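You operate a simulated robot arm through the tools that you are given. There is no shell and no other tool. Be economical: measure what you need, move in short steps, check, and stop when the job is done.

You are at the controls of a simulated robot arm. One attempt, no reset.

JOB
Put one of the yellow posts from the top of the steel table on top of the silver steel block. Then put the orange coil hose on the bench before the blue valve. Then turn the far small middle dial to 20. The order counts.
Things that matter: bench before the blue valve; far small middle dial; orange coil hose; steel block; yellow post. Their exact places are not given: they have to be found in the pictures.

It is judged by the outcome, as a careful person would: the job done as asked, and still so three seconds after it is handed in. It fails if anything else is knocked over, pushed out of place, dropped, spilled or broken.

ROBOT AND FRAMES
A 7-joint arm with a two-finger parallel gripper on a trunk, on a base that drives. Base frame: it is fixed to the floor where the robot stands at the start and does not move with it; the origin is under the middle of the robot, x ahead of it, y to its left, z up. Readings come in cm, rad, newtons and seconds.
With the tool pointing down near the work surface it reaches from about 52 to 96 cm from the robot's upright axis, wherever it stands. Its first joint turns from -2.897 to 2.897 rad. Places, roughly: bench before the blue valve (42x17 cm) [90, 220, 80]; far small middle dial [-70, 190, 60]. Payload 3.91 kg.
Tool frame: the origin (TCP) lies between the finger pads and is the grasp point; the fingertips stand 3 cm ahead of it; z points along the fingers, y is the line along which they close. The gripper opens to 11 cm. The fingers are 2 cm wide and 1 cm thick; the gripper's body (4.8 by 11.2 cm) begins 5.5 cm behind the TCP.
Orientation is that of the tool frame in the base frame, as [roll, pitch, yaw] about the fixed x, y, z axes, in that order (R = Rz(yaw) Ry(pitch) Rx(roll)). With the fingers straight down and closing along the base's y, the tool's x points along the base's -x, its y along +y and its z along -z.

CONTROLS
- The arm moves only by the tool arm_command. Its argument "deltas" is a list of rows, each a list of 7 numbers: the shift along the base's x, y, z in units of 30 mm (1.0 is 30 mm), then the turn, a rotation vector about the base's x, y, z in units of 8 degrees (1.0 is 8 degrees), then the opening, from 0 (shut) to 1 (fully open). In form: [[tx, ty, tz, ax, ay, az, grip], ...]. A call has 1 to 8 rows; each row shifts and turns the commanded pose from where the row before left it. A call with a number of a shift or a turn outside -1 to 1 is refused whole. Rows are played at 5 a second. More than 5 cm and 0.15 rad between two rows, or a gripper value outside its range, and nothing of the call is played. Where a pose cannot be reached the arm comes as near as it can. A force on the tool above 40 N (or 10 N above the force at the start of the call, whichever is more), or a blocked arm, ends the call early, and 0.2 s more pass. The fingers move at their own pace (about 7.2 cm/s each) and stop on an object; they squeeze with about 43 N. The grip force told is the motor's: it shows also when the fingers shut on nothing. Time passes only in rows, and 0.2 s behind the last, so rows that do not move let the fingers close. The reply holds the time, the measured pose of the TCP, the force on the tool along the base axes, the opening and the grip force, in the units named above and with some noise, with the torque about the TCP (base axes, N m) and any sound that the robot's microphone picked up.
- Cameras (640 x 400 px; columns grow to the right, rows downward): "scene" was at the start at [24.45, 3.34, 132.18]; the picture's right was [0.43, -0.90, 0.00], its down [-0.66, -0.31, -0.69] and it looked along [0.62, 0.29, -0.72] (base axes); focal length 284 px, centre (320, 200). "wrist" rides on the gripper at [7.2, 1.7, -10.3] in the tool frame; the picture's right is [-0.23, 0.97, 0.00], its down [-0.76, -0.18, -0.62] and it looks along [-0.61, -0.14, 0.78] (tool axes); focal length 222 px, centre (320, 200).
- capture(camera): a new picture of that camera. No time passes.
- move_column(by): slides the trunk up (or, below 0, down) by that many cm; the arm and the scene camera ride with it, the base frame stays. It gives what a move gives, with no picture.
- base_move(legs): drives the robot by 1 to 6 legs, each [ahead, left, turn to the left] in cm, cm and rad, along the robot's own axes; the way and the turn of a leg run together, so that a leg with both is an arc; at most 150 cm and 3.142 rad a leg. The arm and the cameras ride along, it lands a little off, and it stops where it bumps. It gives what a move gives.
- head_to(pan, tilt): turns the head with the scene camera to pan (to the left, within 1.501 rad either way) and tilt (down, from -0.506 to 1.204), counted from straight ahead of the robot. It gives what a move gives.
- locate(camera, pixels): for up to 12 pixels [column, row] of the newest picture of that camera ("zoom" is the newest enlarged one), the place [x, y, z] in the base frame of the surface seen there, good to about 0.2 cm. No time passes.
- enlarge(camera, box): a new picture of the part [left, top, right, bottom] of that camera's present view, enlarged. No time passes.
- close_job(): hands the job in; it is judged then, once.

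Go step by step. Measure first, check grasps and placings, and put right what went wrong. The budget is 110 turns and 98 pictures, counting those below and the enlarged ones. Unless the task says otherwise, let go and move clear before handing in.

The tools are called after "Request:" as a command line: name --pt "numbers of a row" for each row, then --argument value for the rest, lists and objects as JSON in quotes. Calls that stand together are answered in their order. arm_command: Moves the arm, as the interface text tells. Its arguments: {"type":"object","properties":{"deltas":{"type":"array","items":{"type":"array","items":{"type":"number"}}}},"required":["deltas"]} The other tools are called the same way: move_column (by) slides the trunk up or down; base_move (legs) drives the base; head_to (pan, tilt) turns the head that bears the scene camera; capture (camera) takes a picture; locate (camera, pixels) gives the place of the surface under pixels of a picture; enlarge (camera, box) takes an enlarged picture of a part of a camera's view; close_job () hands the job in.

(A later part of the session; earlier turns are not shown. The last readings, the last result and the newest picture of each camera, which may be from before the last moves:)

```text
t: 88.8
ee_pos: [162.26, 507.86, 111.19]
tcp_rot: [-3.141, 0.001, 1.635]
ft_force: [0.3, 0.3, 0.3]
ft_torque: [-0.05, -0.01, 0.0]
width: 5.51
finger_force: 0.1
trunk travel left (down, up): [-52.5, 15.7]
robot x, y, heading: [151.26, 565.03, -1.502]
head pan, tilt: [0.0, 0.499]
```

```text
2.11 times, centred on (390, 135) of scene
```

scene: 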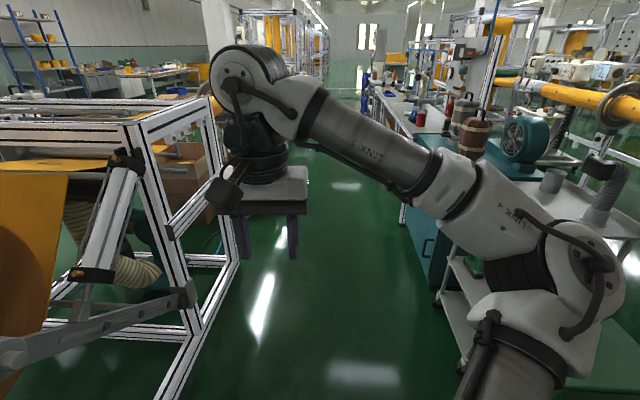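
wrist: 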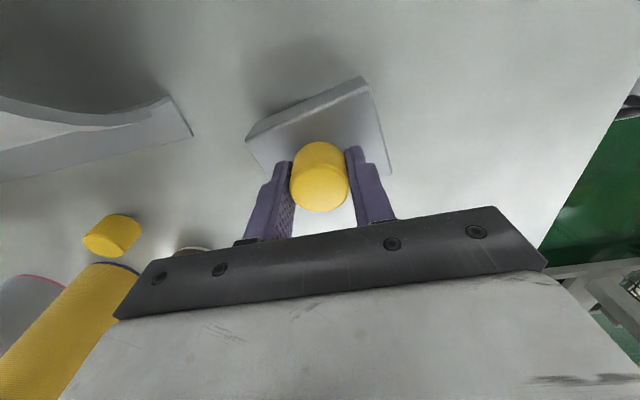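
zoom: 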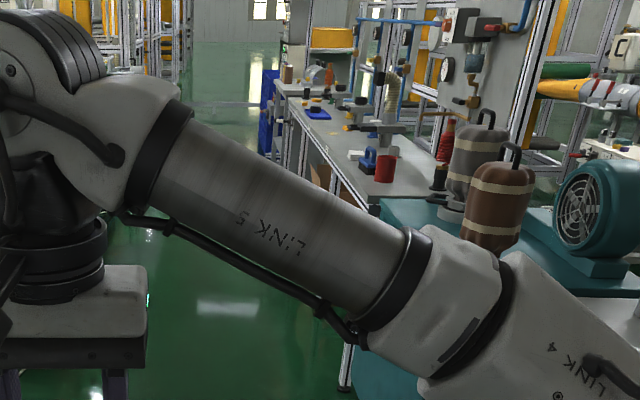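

The corridor is clear (x 95–216). I straighten and drive 300 cm toward −y.

Request:
base_move --legs '[[0, 0, -0.066], [150, 0, 0], [130, 0, 0]]'

Request:
head_to --pan -0.9 --tilt 0.5

Request:
capture --camera "scene"

Request:
head_to --pan 0.2 --tilt 0.6

Request:
capture --camera "scene"

```text
t: 102.8
ee_pos: [166.71, 227.05, 111.21]
tcp_rot: [3.141, 0.002, 1.615]
ft_force: [-0.7, -0.4, 0.2]
ft_torque: [-0.04, 0.03, 0.04]
width: 5.49
finger_force: 0.0
trunk travel left (down, up): [-52.5, 15.7]
robot x, y, heading: [157.17, 284.59, -1.528]
head pan, tilt: [0.0, 0.499]
```

```text
t: 104.0
ee_pos: [166.62, 227.03, 111.11]
tcp_rot: [3.141, 0.002, 1.615]
ft_force: [0.3, 0.0, -0.3]
ft_torque: [-0.06, 0.04, 0.04]
width: 5.52
finger_force: 0.0
trunk travel left (down, up): [-52.5, 15.7]
robot x, y, heading: [157.06, 284.35, -1.526]
head pan, tilt: [-0.901, 0.499]
```

```text
64 pictures are left
```

scene: 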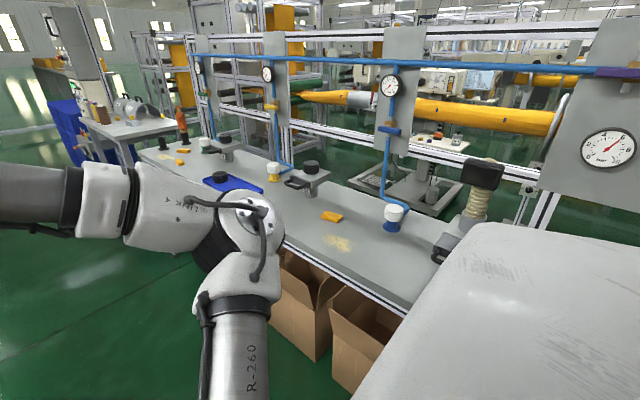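

```text
t: 105.3
ee_pos: [166.69, 226.99, 111.14]
tcp_rot: [-3.141, 0.001, 1.615]
ft_force: [-1.0, 0.1, -0.1]
ft_torque: [0.01, 0.01, 0.01]
width: 5.47
finger_force: 0.1
trunk travel left (down, up): [-52.5, 15.7]
robot x, y, heading: [156.85, 284.6, -1.525]
head pan, tilt: [0.201, 0.6]
```

```text
63 pictures are left
```

scene: 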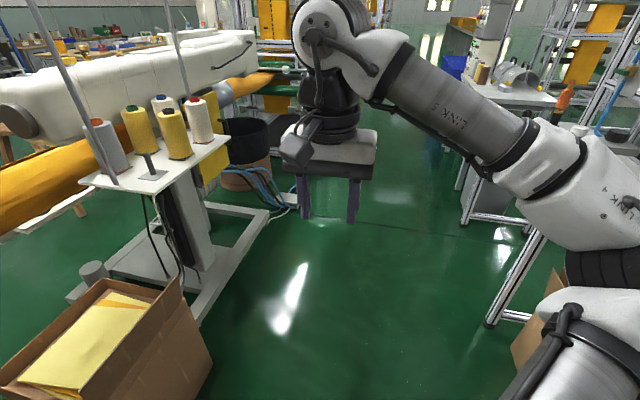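

The blue valves are on plates facing +x along the bench. I measure obstacles and zoom on the likely blue valve near (393,215).

Request:
locate --camera "scene" --pixels '[[212, 360], [185, 285], [195, 320], [240, 270], [275, 215], [540, 300], [490, 320], [515, 350], [120, 170], [470, 220], [220, 150], [275, 160]]'

Request:
head_to --pan -0.9 --tilt 0.5

Request:
enlarge --camera "scene" --box '[150, 50, 470, 300]'

Request:
locate --camera "zoom" --pixels '[[485, 350], [475, 260], [490, 160], [250, 250], [235, 150], [370, 345], [370, 390], [320, 260], [200, 240], [510, 380]]'

```text
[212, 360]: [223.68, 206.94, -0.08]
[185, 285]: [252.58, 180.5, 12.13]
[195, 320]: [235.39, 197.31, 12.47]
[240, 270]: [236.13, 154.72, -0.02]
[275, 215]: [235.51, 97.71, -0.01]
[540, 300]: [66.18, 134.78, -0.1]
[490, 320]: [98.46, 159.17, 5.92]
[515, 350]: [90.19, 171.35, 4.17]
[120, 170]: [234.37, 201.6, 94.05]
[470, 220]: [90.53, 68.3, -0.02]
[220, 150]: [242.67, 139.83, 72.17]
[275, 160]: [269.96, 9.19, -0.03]
```

```text
t: 106.7
ee_pos: [166.77, 226.98, 111.16]
tcp_rot: [3.141, 0.0, 1.614]
ft_force: [0.2, 0.4, 0.4]
ft_torque: [0.0, -0.01, -0.03]
width: 5.49
finger_force: 0.1
trunk travel left (down, up): [-52.5, 15.7]
robot x, y, heading: [157.43, 284.31, -1.531]
head pan, tilt: [-0.901, 0.499]
```

```text
1.60 times, centred on (310, 175) of scene
```

zoom: 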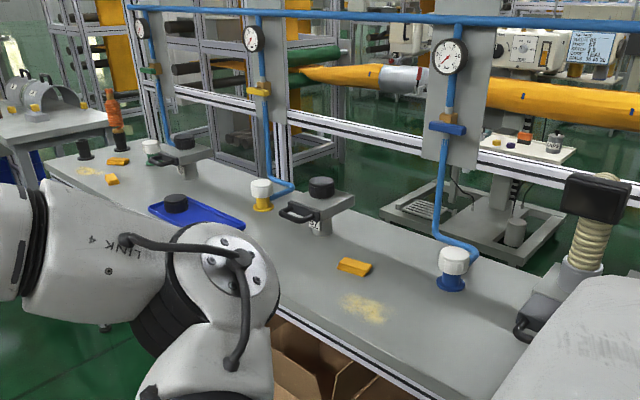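

```text
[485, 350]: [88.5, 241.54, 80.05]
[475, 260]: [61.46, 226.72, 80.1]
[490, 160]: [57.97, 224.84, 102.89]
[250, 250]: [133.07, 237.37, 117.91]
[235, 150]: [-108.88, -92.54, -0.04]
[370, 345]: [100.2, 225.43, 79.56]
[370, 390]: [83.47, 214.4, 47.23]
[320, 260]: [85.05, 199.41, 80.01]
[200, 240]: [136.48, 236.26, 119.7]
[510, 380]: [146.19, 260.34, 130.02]
```

The blue valve is the station at zoom (447,127)/(453,265). I measure it and the things lying before it.

Request:
locate --camera "zoom" --pixels '[[453, 285], [453, 255], [438, 285], [468, 280], [448, 127], [355, 268], [370, 310], [345, 265], [370, 275], [320, 190], [250, 195], [410, 310]]'

```text
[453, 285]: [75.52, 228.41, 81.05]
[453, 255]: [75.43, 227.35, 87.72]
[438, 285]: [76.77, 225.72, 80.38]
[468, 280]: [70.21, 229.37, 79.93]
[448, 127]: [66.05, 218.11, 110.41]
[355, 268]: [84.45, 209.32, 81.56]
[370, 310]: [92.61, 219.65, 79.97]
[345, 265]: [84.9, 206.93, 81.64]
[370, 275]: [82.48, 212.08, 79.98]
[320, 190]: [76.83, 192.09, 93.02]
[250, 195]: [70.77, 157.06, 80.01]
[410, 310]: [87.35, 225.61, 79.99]
```

The blue valve's front area is around (90, 220), free apart from a small yellow piece at (84.5, 209). I drive down to the hose and face the bench.

Request:
base_move --legs '[[0, 0, -0.045], [150, 0, 0], [30, 0, 0], [0, 0, -1.571]]'

Request:
head_to --pan 0.3 --tilt 0.7

Request:
capture --camera "scene"

```text
t: 120.0
ee_pos: [99.72, 95.51, 111.09]
tcp_rot: [-3.141, 0.001, 0.035]
ft_force: [-0.3, -0.3, 0.5]
ft_torque: [0.0, 0.02, 0.03]
width: 5.49
finger_force: 0.1
trunk travel left (down, up): [-52.5, 15.7]
robot x, y, heading: [157.58, 104.51, -3.111]
head pan, tilt: [-0.901, 0.499]
```

```text
t: 121.4
ee_pos: [99.67, 95.57, 111.21]
tcp_rot: [3.141, 0.001, 0.035]
ft_force: [-0.3, 0.4, -0.5]
ft_torque: [0.0, -0.02, 0.01]
width: 5.49
finger_force: 0.1
trunk travel left (down, up): [-52.5, 15.7]
robot x, y, heading: [157.34, 104.59, -3.105]
head pan, tilt: [0.3, 0.7]
```

```text
61 pictures are left
```

scene: 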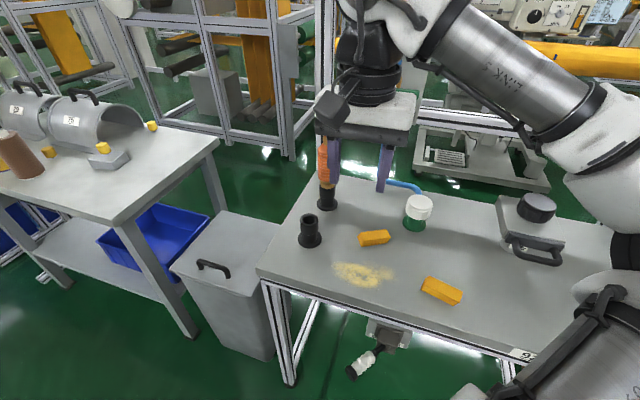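

The hose is behind the gripper at (326,165). I take wrist and zoom views.

Request:
capture --camera "wrist"

Request:
enlarge --camera "scene" --box '[270, 120, 430, 260]'

```text
60 pictures are left
```

wrist: 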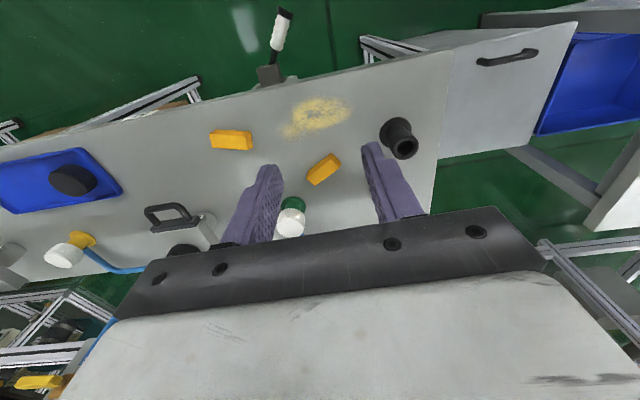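

```text
2.86 times, centred on (350, 190) of scene
```

zoom: 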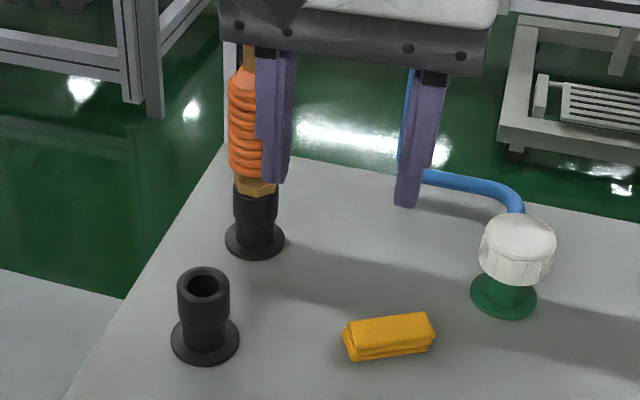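

The hose stands in a black socket. I shift the arm aside toward +y to see it plainly.

Request:
arm_command --pt "0 0.9 0.5 0 0 0 0.5" --pt "0 0.9 0.5 0 0 0 0.5" --pt "0 0.9 0.5 0 0 0 0.5" --pt "0 0.9 0.5 0 0 0 0.5" --pt "0 0.9 0.5 0 0 0 0.5" --pt "0 0 0 0 0 0 0.5"

Request:
enlarge --camera "scene" --box '[270, 100, 390, 230]'

Request:
capture --camera "scene"

```text
t: 122.8
ee_pos: [99.51, 108.35, 118.52]
tcp_rot: [3.124, -0.004, 0.056]
ft_force: [1.3, -0.2, 0.3]
ft_torque: [0.0, -0.03, -0.02]
width: 5.5
finger_force: 0.0
trunk travel left (down, up): [-52.5, 15.7]
robot x, y, heading: [157.23, 104.51, -3.106]
head pan, tilt: [0.3, 0.7]
```

```text
3.08 times, centred on (330, 165) of scene
```

zoom: 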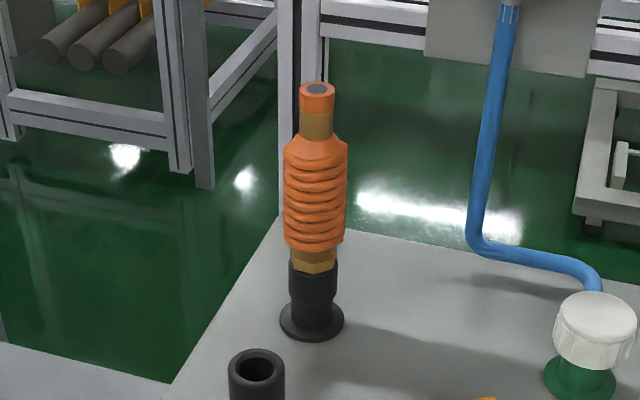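

```text
57 pictures are left
```

scene: 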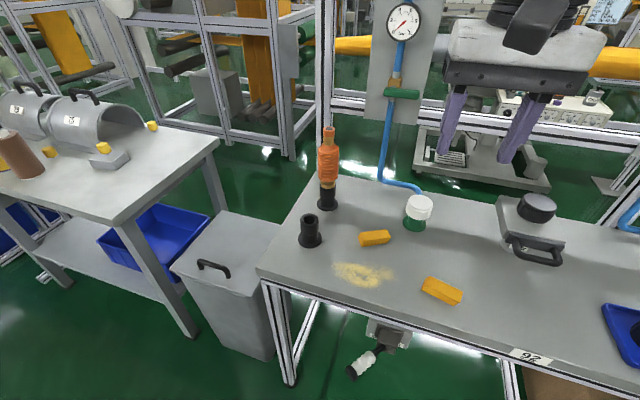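

Now I measure the hose's profile.

Request:
locate --camera "zoom" --pixels '[[317, 88], [317, 130], [302, 105], [334, 105], [288, 170], [344, 170], [316, 190], [314, 240], [313, 265], [313, 280], [312, 325], [290, 240]]'

Request:
locate --camera "scene" --pixels '[[309, 240], [310, 217], [303, 235], [320, 235], [375, 238], [418, 205], [392, 93], [440, 290]]'

```text
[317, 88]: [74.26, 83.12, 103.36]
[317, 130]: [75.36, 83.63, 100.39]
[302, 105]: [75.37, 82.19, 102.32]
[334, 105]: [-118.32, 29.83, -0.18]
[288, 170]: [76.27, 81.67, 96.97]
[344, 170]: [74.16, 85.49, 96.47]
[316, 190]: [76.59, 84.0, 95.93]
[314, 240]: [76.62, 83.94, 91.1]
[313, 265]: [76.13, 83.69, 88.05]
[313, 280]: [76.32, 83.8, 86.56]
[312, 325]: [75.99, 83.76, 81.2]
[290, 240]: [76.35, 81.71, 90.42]
```

```text
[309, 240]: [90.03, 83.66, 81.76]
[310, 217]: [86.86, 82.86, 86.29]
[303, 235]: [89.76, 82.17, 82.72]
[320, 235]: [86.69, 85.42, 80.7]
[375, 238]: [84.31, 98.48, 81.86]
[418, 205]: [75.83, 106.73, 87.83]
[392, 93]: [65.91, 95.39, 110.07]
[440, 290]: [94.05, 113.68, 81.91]
```

The hose axis is near (74.5, 83.3), coil z 89–98, top 103.4. A straight-down grasp would bump the top, so I tilt the tool 60° toward −x while moving in front of it.

Request:
arm_command --pt "0 -1 -0.4 0 0.94 0 0.7" --pt "0 -1 -0.4 0 0.94 0 0.7" --pt "0 -1 -0.4 0 0.94 0 0.7" --pt "0 -1 -0.4 0 0.94 0 0.7" --pt "0 -1 -0.4 0 0.94 0 0.7" --pt "0 -1 -0.4 0 0.94 0 0.7" --pt "0 -1 -0.4 0 0.94 0 0.7" --pt "0 -1 -0.4 0 0.94 0 0.7"

Request:
arm_command --pt "0 0 0 0 0 0 0.7"

Request:
capture --camera "scene"

Request:
capture --camera "wrist"

```text
t: 124.6
ee_pos: [99.88, 85.03, 108.98]
tcp_rot: [-3.084, 1.051, 0.068]
ft_force: [0.5, -0.5, -0.2]
ft_torque: [0.04, 0.02, -0.01]
width: 7.69
finger_force: 0.2
trunk travel left (down, up): [-52.5, 15.7]
robot x, y, heading: [157.3, 104.61, -3.107]
head pan, tilt: [0.3, 0.7]
```

```text
t: 125.0
ee_pos: [99.73, 85.1, 109.1]
tcp_rot: [-3.081, 1.053, 0.069]
ft_force: [-0.1, -0.2, 0.3]
ft_torque: [0.04, 0.01, -0.03]
width: 7.7
finger_force: 0.0
trunk travel left (down, up): [-52.5, 15.7]
robot x, y, heading: [157.24, 104.37, -3.111]
head pan, tilt: [0.3, 0.7]
```

```text
56 pictures are left
```

scene: 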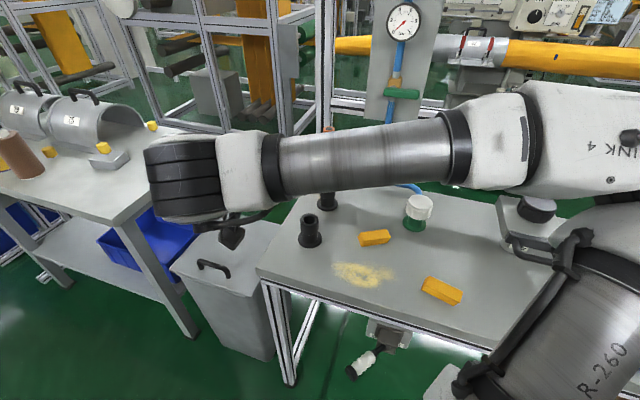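

```text
55 pictures are left
```

wrist: 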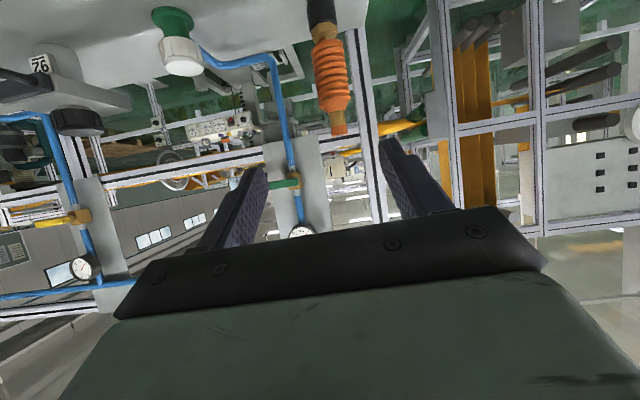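

The tool is tilted well and the hose appears at (332,80) between the fingers. I confirm its place, then lower to coil height in front of it.

Request:
locate --camera "wrist" --pixels '[[330, 60], [332, 90], [316, 80], [348, 80], [338, 118], [338, 130], [325, 30], [322, 12]]'

Request:
arm_command --pt "-0.6 -0.12 -0.9 0 0 0 0.7" --pt "-0.6 -0.12 -0.9 0 0 0 0.7" --pt "-0.6 -0.12 -0.9 0 0 0 0.7" --pt "-0.6 -0.12 -0.9 0 0 0 0.7" --pt "-0.6 -0.12 -0.9 0 0 0 0.7" --pt "0 0 0 0 0 0 0.7"

Request:
capture --camera "wrist"

```text
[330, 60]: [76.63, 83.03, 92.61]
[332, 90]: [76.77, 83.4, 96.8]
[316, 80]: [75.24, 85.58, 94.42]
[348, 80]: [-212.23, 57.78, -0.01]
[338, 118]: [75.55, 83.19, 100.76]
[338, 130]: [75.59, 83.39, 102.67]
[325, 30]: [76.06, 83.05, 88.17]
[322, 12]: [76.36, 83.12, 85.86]
```

```text
t: 126.4
ee_pos: [90.68, 83.26, 95.32]
tcp_rot: [-3.082, 1.052, 0.067]
ft_force: [0.4, -0.6, -0.2]
ft_torque: [0.02, -0.02, -0.02]
width: 7.72
finger_force: 0.1
trunk travel left (down, up): [-52.5, 15.7]
robot x, y, heading: [157.37, 104.23, -3.107]
head pan, tilt: [0.3, 0.7]
```

```text
54 pictures are left
```

wrist: 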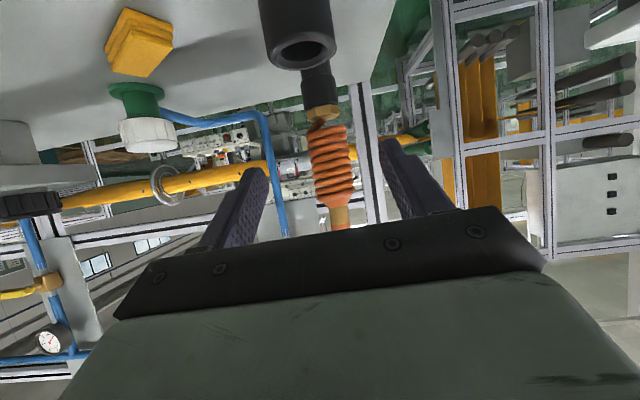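

The hose is centred between the fingers. I advance to it.

Request:
arm_command --pt "-0.9 0 0 0 0 0 0.7" --pt "-0.9 0 0 0 0 0 0.7" --pt "-0.9 0 0 0 0 0 0.7" --pt "-0.9 0 0 0 0 0 0.7" --pt "-0.8 0 -0.1 0 0 0 0.7" --pt "-0.8 0 0 0 0 0 0.7" --pt "0 0 0 0 0 0 0.7"

Request:
capture --camera "wrist"

```text
t: 128.0
ee_pos: [75.06, 83.18, 95.28]
tcp_rot: [-3.082, 1.051, 0.068]
ft_force: [-0.3, -0.1, 0.3]
ft_torque: [-0.05, -0.01, 0.0]
width: 7.7
finger_force: 0.0
trunk travel left (down, up): [-52.5, 15.7]
robot x, y, heading: [157.53, 104.6, -3.113]
head pan, tilt: [0.3, 0.7]
```

```text
53 pictures are left
```

wrist: 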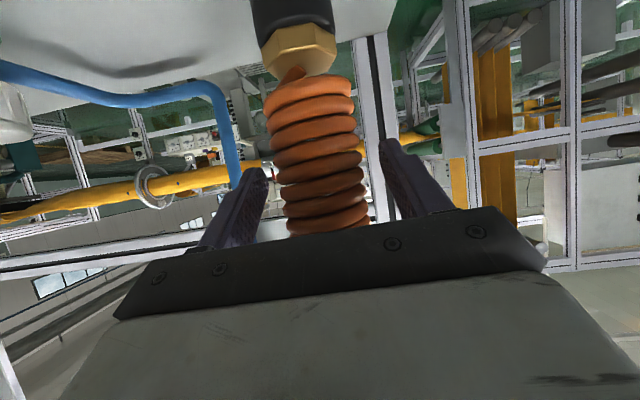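

The coil is well between the fingers; I close and check.

Request:
arm_command --pt "-0.12 0 -0.1 0 0 0 0.7" --pt "0 0 0 0 0 0 0" --pt "0 0 0 0 0 0 0" --pt "0 0 0 0 0 0 0" --pt "0 0 0 0 0 0 0"

Request:
arm_command --pt "0 0 0.3 0 0 0 0" --pt "0 0 0.4 0 0 0 0" --pt "0 0 0.5 0 0 0 0" --pt "0 0 0 0 0 0 0"

Request:
capture --camera "wrist"

```text
t: 129.2
ee_pos: [74.87, 83.23, 94.98]
tcp_rot: [-3.081, 1.051, 0.067]
ft_force: [0.2, -1.3, 0.4]
ft_torque: [-0.07, 0.01, -0.03]
width: 5.19
finger_force: 43.2
trunk travel left (down, up): [-52.5, 15.7]
robot x, y, heading: [157.5, 104.54, -3.104]
head pan, tilt: [0.3, 0.7]
```

```text
t: 130.2
ee_pos: [74.75, 83.17, 98.55]
tcp_rot: [-3.082, 1.051, 0.069]
ft_force: [0.1, -0.6, -1.7]
ft_torque: [-0.02, -0.06, 0.0]
width: 5.17
finger_force: 42.7
trunk travel left (down, up): [-52.5, 15.7]
robot x, y, heading: [156.95, 104.49, -3.109]
head pan, tilt: [0.3, 0.7]
```

```text
52 pictures are left
```

wrist: 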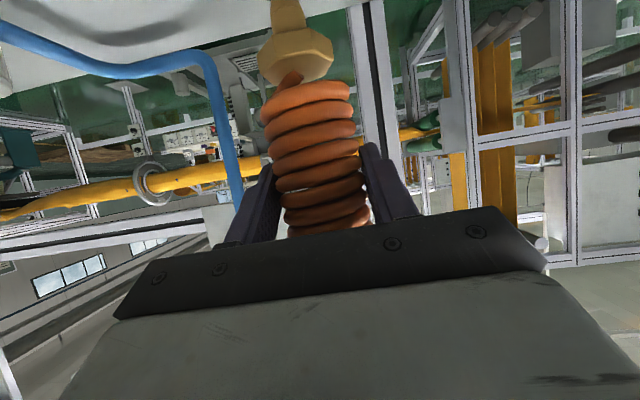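

It lifts cleanly, showing a narrow brass spigot. I lift further until it's clear of the socket.

Request:
arm_command --pt "0 0 0.7 0 0 0 0" --pt "0 0 0.8 0 0 0 0" --pt "0 0 0.8 0 0 0 0" --pt "0 0 0.7 0 0 0 0" --pt "0 0 0 0 0 0 0"

Request:
capture --camera "wrist"

Request:
enlarge --camera "scene" --box '[220, 100, 460, 260]'

```text
t: 131.4
ee_pos: [74.72, 83.31, 107.63]
tcp_rot: [-3.082, 1.051, 0.068]
ft_force: [0.3, 0.0, -2.1]
ft_torque: [-0.03, 0.0, 0.02]
width: 5.19
finger_force: 42.6
trunk travel left (down, up): [-52.5, 15.7]
robot x, y, heading: [157.37, 104.55, -3.108]
head pan, tilt: [0.3, 0.7]
```

```text
51 pictures are left
```

wrist: 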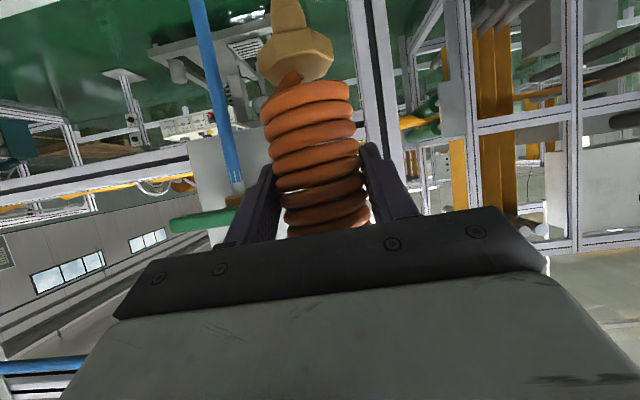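

```text
2.50 times, centred on (340, 180) of scene
```

zoom: 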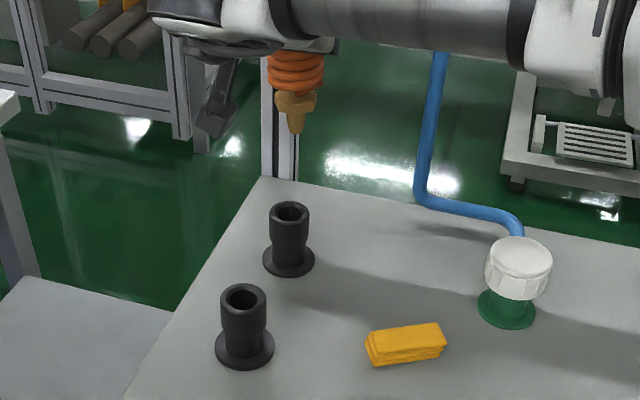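

The spigot is conical, so the hose must lie down, and the fingertips (3 cm past the axis) would then hit the bench. I put it back in its socket to regrasp with the fingers less deep.

Request:
arm_command --pt "0 0 -0.8 0 0 0 0" --pt "0 0 -0.8 0 0 0 0" --pt "0 0 -0.8 0 0 0 0" --pt "0 0 -0.7 0 0 0 0" --pt "0 0 -0.5 0 0 0 0" --pt "0 0 0 0 0 0 0"

Request:
arm_command --pt "0 0 -0.2 0 0 0 0" --pt "0 0 -0.2 0 0 0 0" --pt "0 0 -0.1 0 0 0 0" --pt "0 0 0 0 0 0 0"

Request:
capture --camera "wrist"

```text
t: 132.8
ee_pos: [75.18, 83.3, 96.53]
tcp_rot: [-3.08, 1.049, 0.07]
ft_force: [-0.8, -0.1, -1.6]
ft_torque: [-0.01, -0.04, -0.01]
width: 5.17
finger_force: 43.1
trunk travel left (down, up): [-52.5, 15.7]
robot x, y, heading: [157.53, 104.81, -3.104]
head pan, tilt: [0.3, 0.7]
```

```text
t: 133.8
ee_pos: [74.77, 83.18, 95.2]
tcp_rot: [-3.083, 1.051, 0.069]
ft_force: [-0.5, -0.6, -1.3]
ft_torque: [0.01, -0.01, -0.02]
width: 5.17
finger_force: 43.3
trunk travel left (down, up): [-52.5, 15.7]
robot x, y, heading: [157.4, 104.59, -3.108]
head pan, tilt: [0.3, 0.7]
```

```text
49 pictures are left
```

wrist: 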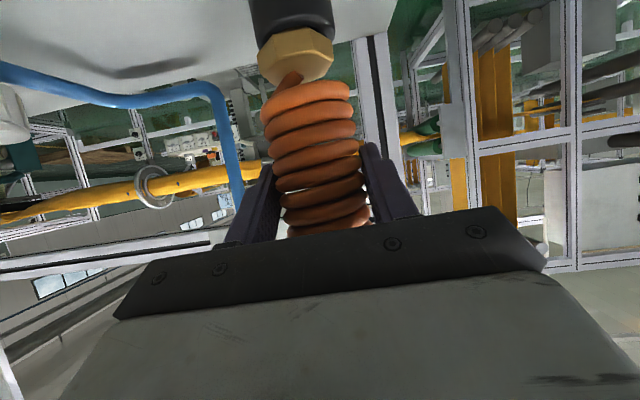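

It is back in the socket. I release, back off 1.2 cm and regrasp slightly lower.

Request:
arm_command --pt "0 0 -0.07 0 0 0 0" --pt "0 0 0 0 0 0 0.6" --pt "0 0 0 0 0 0 0.65" --pt "0.2 0 -0.15 0 0 0 0.65" --pt "0.2 0 -0.15 0 0 0 0.65" --pt "0 0 0 0 0 0 0.65"

Request:
capture --camera "wrist"

Request:
locate --camera "wrist" --pixels '[[310, 150], [275, 150], [345, 150], [310, 190], [310, 110]]'

```text
t: 135.2
ee_pos: [76.03, 83.26, 93.99]
tcp_rot: [-3.083, 1.052, 0.071]
ft_force: [0.6, 0.0, 0.9]
ft_torque: [-0.02, 0.01, -0.03]
width: 7.16
finger_force: 0.1
trunk travel left (down, up): [-52.5, 15.7]
robot x, y, heading: [156.96, 104.33, -3.111]
head pan, tilt: [0.3, 0.7]
```

```text
48 pictures are left
```

wrist: 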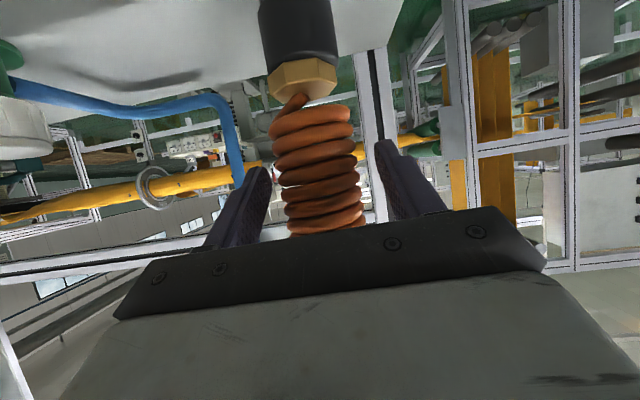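

```text
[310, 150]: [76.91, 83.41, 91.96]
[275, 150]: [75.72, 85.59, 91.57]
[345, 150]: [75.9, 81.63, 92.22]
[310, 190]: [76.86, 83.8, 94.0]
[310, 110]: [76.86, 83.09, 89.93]
```

The axis is at x≈74.3. I advance 0.4 cm more and close, then lift clear.

Request:
arm_command --pt "-0.14 0 0 0 0 0 0.65" --pt "0 0 0 0 0 0 0" --pt "0 0 0 0 0 0 0" --pt "0 0 0 0 0 0 0" --pt "0 0 0 0 0 0 0"

Request:
arm_command --pt "0 0 0.3 0 0 0 0" --pt "0 0 0.5 0 0 0 0" --pt "0 0 0.8 0 0 0 0" --pt "0 0 0.9 0 0 0 0" --pt "0 0 0.9 0 0 0 0" --pt "0 0 0.9 0 0 0 0" --pt "0 0 0.9 0 0 0 0" --pt "0 0 0 0 0 0 0"

Request:
capture --camera "wrist"

```text
t: 136.4
ee_pos: [75.56, 83.26, 94.12]
tcp_rot: [-3.081, 1.05, 0.067]
ft_force: [-0.3, -1.6, 1.2]
ft_torque: [-0.11, 0.09, -0.02]
width: 5.15
finger_force: 43.0
trunk travel left (down, up): [-52.5, 15.7]
robot x, y, heading: [157.54, 104.75, -3.107]
head pan, tilt: [0.3, 0.7]
```

```text
t: 138.2
ee_pos: [75.68, 83.35, 109.68]
tcp_rot: [-3.081, 1.052, 0.068]
ft_force: [-0.7, -0.3, -1.9]
ft_torque: [-0.02, -0.02, 0.0]
width: 5.11
finger_force: 43.1
trunk travel left (down, up): [-52.5, 15.7]
robot x, y, heading: [157.63, 104.51, -3.108]
head pan, tilt: [0.3, 0.7]
```

```text
47 pictures are left
```

wrist: 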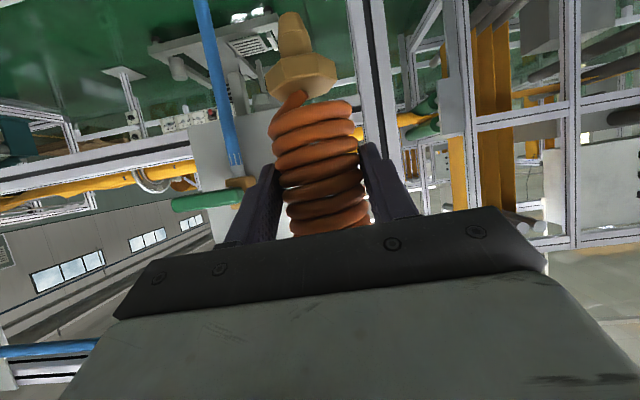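

The hose is held and clear. I retract over the bench edge, then strafe toward y≈220.

Request:
arm_command --pt "1 0 0 0 0 0 0" --pt "1 0 0 0 0 0 0" --pt "1 0 0 0 0 0 0" --pt "1 0 0 0 0 0 0" --pt "1 0 0 0 0 0 0" --pt "1 0 0 0 0 0 0" --pt "1 0 0 0 0 0 0" --pt "0.7 0 0 0 0 0 0"

Request:
base_move --legs '[[0, 0, -0.033], [0, -112, 0]]'

Request:
head_to --pan 0.2 --tilt 0.75

Request:
capture --camera "scene"

Request:
capture --camera "wrist"

```text
t: 140.0
ee_pos: [98.56, 83.08, 109.73]
tcp_rot: [-3.08, 1.049, 0.067]
ft_force: [-0.6, -1.0, -1.7]
ft_torque: [0.01, -0.01, -0.01]
width: 5.13
finger_force: 43.3
trunk travel left (down, up): [-52.5, 15.7]
robot x, y, heading: [157.56, 104.93, -3.11]
head pan, tilt: [0.3, 0.7]
```

```text
t: 149.2
ee_pos: [97.86, 195.55, 109.67]
tcp_rot: [-3.083, 1.05, 0.029]
ft_force: [0.5, -0.5, -2.4]
ft_torque: [-0.01, -0.03, -0.03]
width: 5.1
finger_force: 42.6
trunk travel left (down, up): [-52.5, 15.7]
robot x, y, heading: [157.55, 214.74, 3.134]
head pan, tilt: [0.3, 0.7]
```

```text
t: 149.9
ee_pos: [97.84, 195.49, 109.6]
tcp_rot: [-3.08, 1.05, 0.03]
ft_force: [0.0, -0.3, -1.4]
ft_torque: [-0.02, -0.04, -0.03]
width: 5.08
finger_force: 42.2
trunk travel left (down, up): [-52.5, 15.7]
robot x, y, heading: [157.1, 214.93, 3.139]
head pan, tilt: [0.201, 0.75]
```

```text
46 pictures are left
```

scene: 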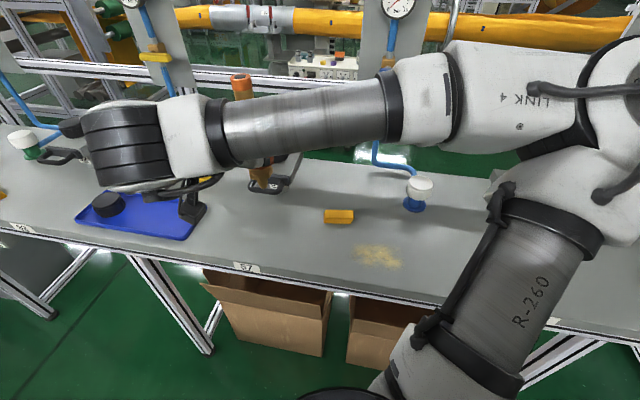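

```text
45 pictures are left
```

wrist: 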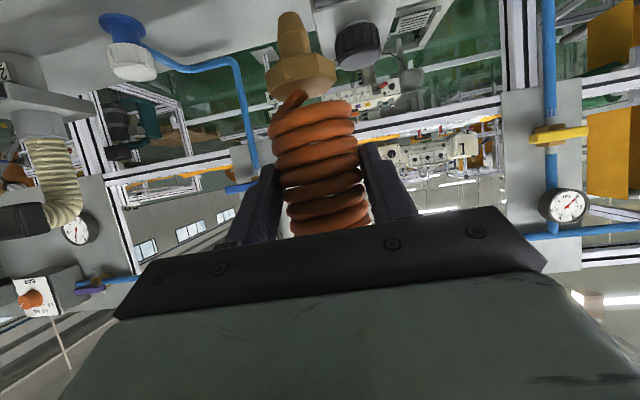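

The hose is secure and the area before the blue valve (419,190) is in view. I rotate the tool −90° about y so the hose becomes level, moving toward y≈220.

Request:
arm_command --pt "0 0.6 0 0 -0.94 0 0" --pt "0 0.6 0 0 -0.94 0 0" --pt "0 0.6 0 0 -0.94 0 0" --pt "0 0.6 0 0 -0.94 0 0" --pt "0 0.6 0 0 -0.94 0 0" --pt "0 0.6 0 0 -0.94 0 0" --pt "0 0 0 0 0 0 0"

Request:
arm_command --pt "0 0.6 0 0 -0.94 0 0" --pt "0 0.6 0 0 -0.94 0 0" --pt "0 0.6 0 0 -0.94 0 0" --pt "0 0.6 0 0 -0.94 0 0" --pt "0 0.6 0 0 -0.94 0 0" --pt "0 0.6 0 0 -0.94 0 0" --pt "0 0 0 0 0 0 0"

Request:
capture --camera "scene"

```text
t: 151.5
ee_pos: [97.81, 206.29, 109.75]
tcp_rot: [-3.103, 0.262, 0.015]
ft_force: [-0.4, -0.1, -1.0]
ft_torque: [-0.02, -0.06, -0.02]
width: 5.11
finger_force: 42.7
trunk travel left (down, up): [-52.5, 15.7]
robot x, y, heading: [157.91, 214.74, 3.135]
head pan, tilt: [0.201, 0.75]
```

```text
t: 153.1
ee_pos: [98.45, 216.72, 107.77]
tcp_rot: [-3.12, -0.521, 0.017]
ft_force: [0.4, -0.2, -0.9]
ft_torque: [0.0, 0.0, 0.04]
width: 5.11
finger_force: 43.2
out of reach, approached as far as the arm can: row 6
trunk travel left (down, up): [-52.5, 15.7]
robot x, y, heading: [157.23, 214.65, 3.133]
head pan, tilt: [0.201, 0.75]
```

```text
44 pictures are left
```

scene: 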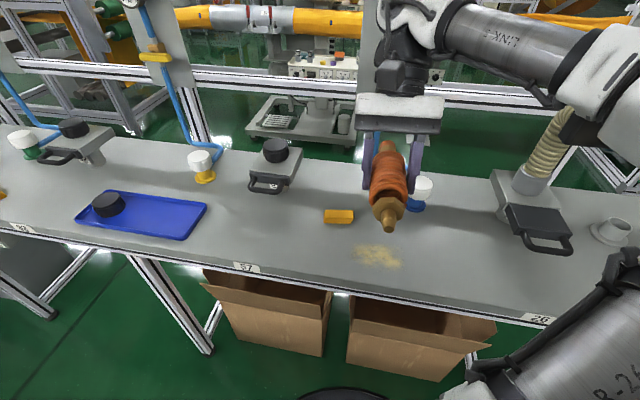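

The hose is level, its spigot toward me at (390,225). Now I turn +90° about z in two parts, easing outward.

Request:
arm_command --pt "-0.3 0.1 0 0 0 0.94 0" --pt "-0.3 0.1 0 0 0 0.94 0" --pt "-0.3 0.1 0 0 0 0.94 0" --pt "-0.3 0.1 0 0 0 0.94 0" --pt "-0.3 0.1 0 0 0 0.94 0" --pt "-0.3 0.1 0 0 0 0.94 0" --pt "0 0 0 0 0 0 0"

Request:
capture --camera "scene"

```text
t: 154.7
ee_pos: [94.87, 216.66, 102.12]
tcp_rot: [-3.115, -0.523, 0.802]
ft_force: [0.8, -0.3, -1.9]
ft_torque: [0.04, 0.01, -0.02]
width: 5.14
finger_force: 43.2
out of reach, approached as far as the arm can: row 1, 2, 3, 4, 5, 6
trunk travel left (down, up): [-52.5, 15.7]
robot x, y, heading: [157.58, 214.98, 3.136]
head pan, tilt: [0.201, 0.75]
```

```text
43 pictures are left
```

scene: 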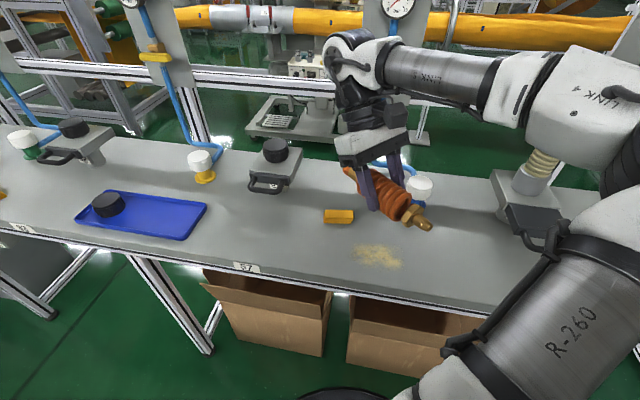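

The rotation goes on although the height sags to 102. I continue the turn while commanding a lower height, where reach is easier.

Request:
arm_command --pt "0 0 -0.4 0 0 0.94 0" --pt "0 0.1 -0.4 0 0 0.94 0" --pt "0 0.1 -0.4 0 0 0.94 0" --pt "0 0.1 -0.4 0 0 0.94 0" --pt "0 0.1 -0.4 0 0 0.94 0" --pt "0 0.1 -0.4 0 0 0.94 0" --pt "0 0 0 0 0 0 0"

Request:
capture --camera "scene"

Request:
capture --camera "wrist"

```text
t: 156.3
ee_pos: [105.8, 208.88, 89.42]
tcp_rot: [-3.114, -0.524, 1.587]
ft_force: [0.4, -0.2, -1.8]
ft_torque: [0.01, 0.02, 0.02]
width: 5.12
finger_force: 42.4
out of reach, approached as far as the arm can: row 1, 2, 3, 4, 5, 6
trunk travel left (down, up): [-52.5, 15.7]
robot x, y, heading: [157.25, 214.66, 3.136]
head pan, tilt: [0.201, 0.75]
```

```text
42 pictures are left
```

scene: 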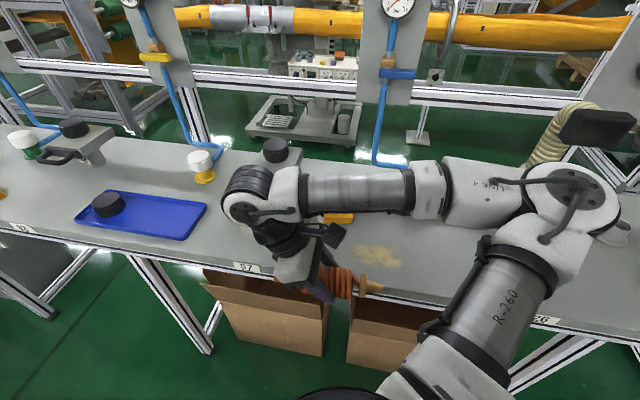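

```text
41 pictures are left
```

wrist: 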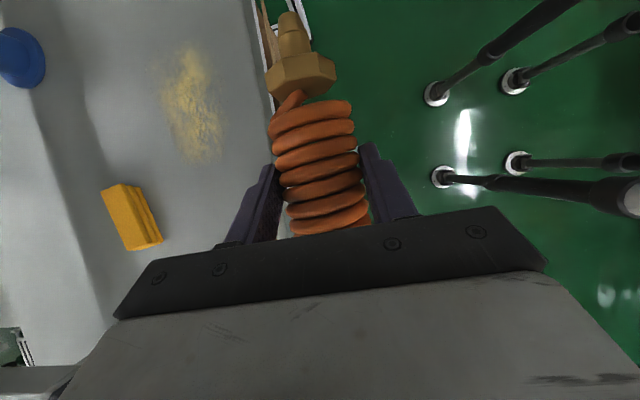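

The hose is now level along y with yaw right, but the hand drifted to (105.8, 208.9). I can shift base and trunk to carry it into place; first I check the elbow's clearance to the vacuum fixture at right.

Request:
locate --camera "scene" --pixels '[[590, 130], [575, 185], [610, 215], [540, 250], [615, 235], [530, 165], [350, 205], [275, 150], [330, 235], [300, 280], [540, 145], [580, 100]]'

Request:
arm_command --pt "0 0 0.1 0 0 0 0" --pt "0 0 0 0 0 0 0"

```text
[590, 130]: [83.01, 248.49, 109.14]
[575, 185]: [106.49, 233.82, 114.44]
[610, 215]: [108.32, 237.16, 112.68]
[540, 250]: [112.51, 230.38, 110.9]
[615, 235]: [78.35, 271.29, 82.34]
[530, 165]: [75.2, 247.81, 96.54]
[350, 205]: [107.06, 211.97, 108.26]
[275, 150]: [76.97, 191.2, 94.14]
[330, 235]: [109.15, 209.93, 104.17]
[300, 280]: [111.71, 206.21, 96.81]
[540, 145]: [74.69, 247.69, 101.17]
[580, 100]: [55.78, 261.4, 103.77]
```

```text
t: 156.9
ee_pos: [105.72, 208.86, 89.7]
tcp_rot: [-3.113, -0.524, 1.59]
ft_force: [0.0, 0.3, -1.3]
ft_torque: [0.02, 0.0, -0.02]
width: 5.1
finger_force: 43.1
trunk travel left (down, up): [-52.5, 15.7]
robot x, y, heading: [157.47, 214.71, 3.135]
head pan, tilt: [0.201, 0.75]
```

The commanded pose has resynchronised. I try to shift by arm alone in small steps.

Request:
arm_command --pt "-0.5 0 0.1 0 0 0 0" --pt "-0.5 0 0 0 0 0 0" --pt "-0.5 0 0 0 0 0 0" --pt "-0.5 0.2 0 0 0 0 0" --pt "0 0 0 0 0 0 0"

Request:
arm_command --pt "-0.5 0.5 0 0 0 0 0" --pt "-0.5 0.5 0 0 0 0 0" --pt "0 0.5 0 0 0 0 0" --pt "0 0.5 0 0 0 0 0" --pt "0 0 0 0 0 0 0"

Request:
capture --camera "scene"

```text
t: 158.1
ee_pos: [104.3, 207.05, 88.76]
tcp_rot: [-3.113, -0.523, 1.59]
ft_force: [1.4, -0.3, -1.8]
ft_torque: [0.01, -0.01, -0.01]
width: 5.13
finger_force: 42.9
out of reach, approached as far as the arm can: row 1, 2, 3, 4
trunk travel left (down, up): [-52.5, 15.7]
robot x, y, heading: [157.52, 214.61, 3.136]
head pan, tilt: [0.201, 0.75]
```

```text
t: 159.3
ee_pos: [106.05, 210.05, 87.64]
tcp_rot: [-3.114, -0.524, 1.587]
ft_force: [-0.4, 0.1, -1.5]
ft_torque: [0.02, 0.01, -0.03]
width: 5.13
finger_force: 42.6
out of reach, approached as far as the arm can: row 1, 2, 3, 4
trunk travel left (down, up): [-52.5, 15.7]
robot x, y, heading: [157.34, 214.66, 3.142]
head pan, tilt: [0.201, 0.75]
```

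```text
40 pictures are left
```

scene: 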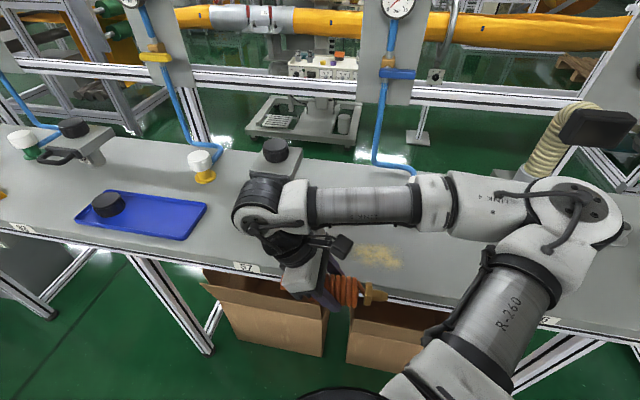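

This wrist branch is at its limit. I turn back the other way, rising, toward yaw −90° instead.

Request:
arm_command --pt "0 0 0.3 0 0 -1 0" --pt "-0.3 0.1 0.5 0 0 -1 0" --pt "-0.4 0.1 0.5 0 0 -1 0" --pt "-0.4 0.1 0.5 0 0 -1 0" --pt "-0.4 0.1 0.5 0 0 -1 0" --pt "-0.4 0.1 0.5 0 0 -1 0" --pt "-0.4 0.1 0.3 0 0 -1 0" --pt "-0.4 0 0.2 0 0 -1 0"

Request:
arm_command --pt "-0.3 0 0 0 0 -1 0" --pt "-0.3 0 0 0 0 -1 0" --pt "-0.3 0 0 0 0 -1 0" --pt "-0.1 0 0 0 0 -1 0" --pt "0 0 0 0 0 -1 0" --pt "0 0 0 0 0 -1 0" --pt "0 0 0 0 0 -1 0" --pt "0 0 0 0 0 0 0"

Request:
capture --camera "scene"

```text
t: 161.1
ee_pos: [97.87, 211.93, 97.48]
tcp_rot: [-3.115, -0.523, 0.475]
ft_force: [-0.7, 0.1, -2.5]
ft_torque: [-0.02, -0.02, 0.01]
width: 5.13
finger_force: 42.8
trunk travel left (down, up): [-52.5, 15.7]
robot x, y, heading: [157.64, 214.97, 3.136]
head pan, tilt: [0.201, 0.75]
```

```text
t: 162.9
ee_pos: [94.93, 211.87, 97.68]
tcp_rot: [-3.114, -0.524, -0.505]
ft_force: [0.3, -0.6, -0.8]
ft_torque: [-0.01, -0.05, -0.03]
width: 5.1
finger_force: 43.1
trunk travel left (down, up): [-52.5, 15.7]
robot x, y, heading: [157.47, 215.15, 3.131]
head pan, tilt: [0.201, 0.75]
```

```text
39 pictures are left
```

scene: 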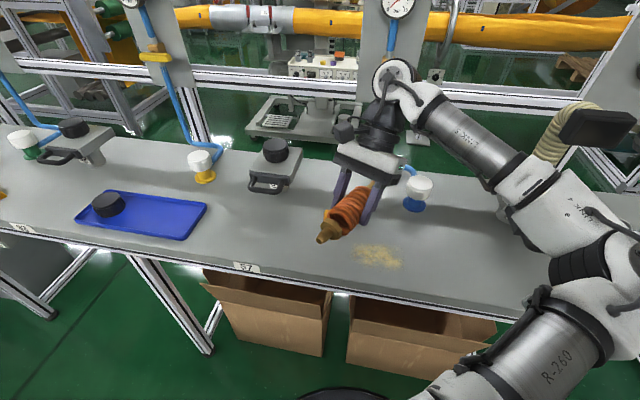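

This direction works freely. I complete the turn to −90° while moving toward (92, 224).

Request:
arm_command --pt "-0.12 0.5 0 0 0 -0.95 0" --pt "-0.12 0.5 0 0 0 -0.95 0" --pt "-0.12 0.5 0 0 0 -0.95 0" --pt "-0.12 0.5 0 0 0 -0.95 0" --pt "-0.12 0.5 0 0 0 -0.95 0" --pt "-0.12 0.5 0 0 0 -0.95 0" --pt "-0.12 0.5 0 0 0 -0.95 0" --pt "-0.12 0.4 0 0 0 -0.95 0"

Request:
arm_command --pt "0 0 0 0 0 0 0"

Request:
capture --camera "scene"

Request:
capture --camera "wrist"

```text
t: 164.7
ee_pos: [92.12, 223.78, 97.65]
tcp_rot: [-3.115, -0.523, -1.565]
ft_force: [0.5, 0.7, -1.8]
ft_torque: [0.0, -0.03, -0.02]
width: 5.11
finger_force: 43.3
trunk travel left (down, up): [-52.5, 15.7]
robot x, y, heading: [157.71, 215.01, 3.134]
head pan, tilt: [0.201, 0.75]
```

```text
t: 165.1
ee_pos: [92.21, 223.68, 97.41]
tcp_rot: [-3.114, -0.524, -1.564]
ft_force: [0.7, 0.3, -1.6]
ft_torque: [0.0, -0.01, -0.02]
width: 5.09
finger_force: 44.0
trunk travel left (down, up): [-52.5, 15.7]
robot x, y, heading: [157.61, 215.12, 3.133]
head pan, tilt: [0.201, 0.75]
```

```text
38 pictures are left
```

scene: 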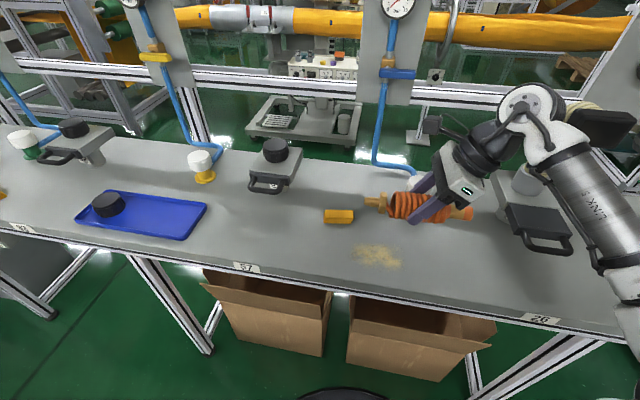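

```text
37 pictures are left
```

wrist: 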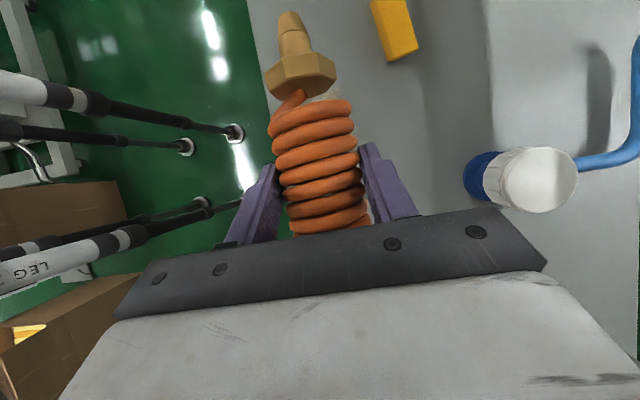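

The hand is right but the wrist leans toward the fixture at y≈248. I measure that before lowering.

Request:
locate --camera "scene" --pixels '[[505, 185], [540, 215], [515, 235], [525, 180], [575, 125], [560, 105], [535, 105], [530, 90], [565, 140], [520, 120], [590, 190], [470, 190]]'

```text
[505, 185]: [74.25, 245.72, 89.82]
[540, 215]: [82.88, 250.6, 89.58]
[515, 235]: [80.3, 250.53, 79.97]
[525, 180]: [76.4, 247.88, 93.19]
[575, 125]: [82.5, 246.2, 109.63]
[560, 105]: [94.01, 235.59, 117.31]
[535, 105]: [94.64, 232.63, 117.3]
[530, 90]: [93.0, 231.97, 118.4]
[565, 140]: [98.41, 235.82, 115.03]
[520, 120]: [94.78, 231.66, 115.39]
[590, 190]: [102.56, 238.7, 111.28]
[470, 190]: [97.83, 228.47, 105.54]
```

The fixture head reaches z≈110 near y 241–251. I raise the trunk 12 cm for elbow clearance, and shift the hand −6 cm in y as it comes down.

Request:
move_column --by 12

Request:
arm_command --pt "0.1 -0.35 -0.8 0 0 0 0" --pt "0.1 -0.35 -0.8 0 0 0 0" --pt "0.1 -0.35 -0.8 0 0 0 0" --pt "0 -0.35 -0.8 0 0 0 0" --pt "0 -0.35 -0.8 0 0 0 0" --pt "0 -0.25 -0.8 0 0 0 0" --pt "0 0 -0.8 0 0 0 0" --pt "0 0 0 0 0 0 0"

Request:
capture --camera "scene"

Request:
capture --camera "wrist"

```text
t: 166.6
ee_pos: [92.22, 223.62, 109.42]
tcp_rot: [-3.116, -0.524, -1.563]
ft_force: [0.2, 0.0, -2.7]
ft_torque: [-0.02, 0.02, 0.01]
width: 5.1
finger_force: 42.7
trunk travel left (down, up): [-64.5, 3.7]
robot x, y, heading: [157.58, 214.7, 3.136]
head pan, tilt: [0.201, 0.75]
```

```text
t: 168.4
ee_pos: [93.0, 217.78, 92.72]
tcp_rot: [-3.115, -0.523, -1.563]
ft_force: [0.2, 0.0, -2.1]
ft_torque: [-0.01, -0.01, -0.02]
width: 5.12
finger_force: 43.0
trunk travel left (down, up): [-64.5, 3.7]
robot x, y, heading: [157.78, 214.77, 3.138]
head pan, tilt: [0.201, 0.75]
```

```text
36 pictures are left
```

scene: 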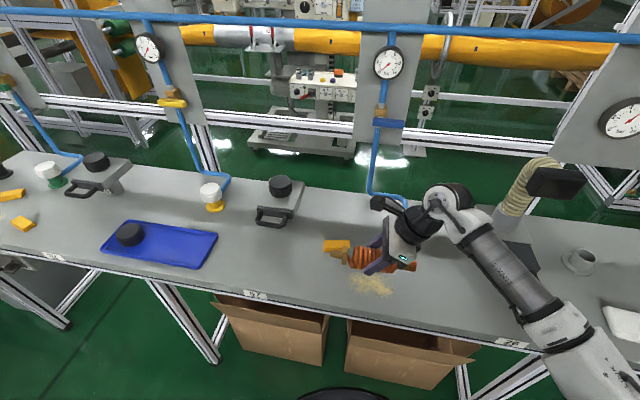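

```text
35 pictures are left
```

wrist: 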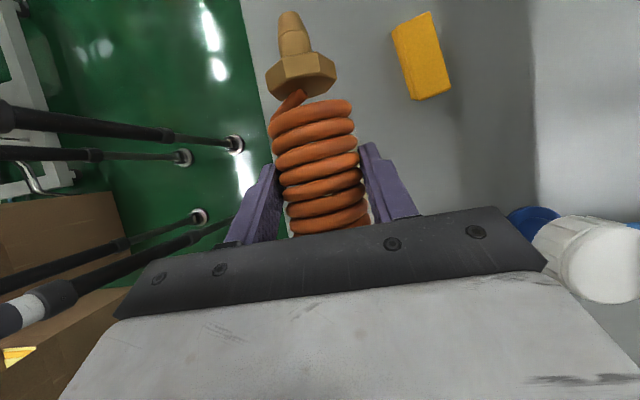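

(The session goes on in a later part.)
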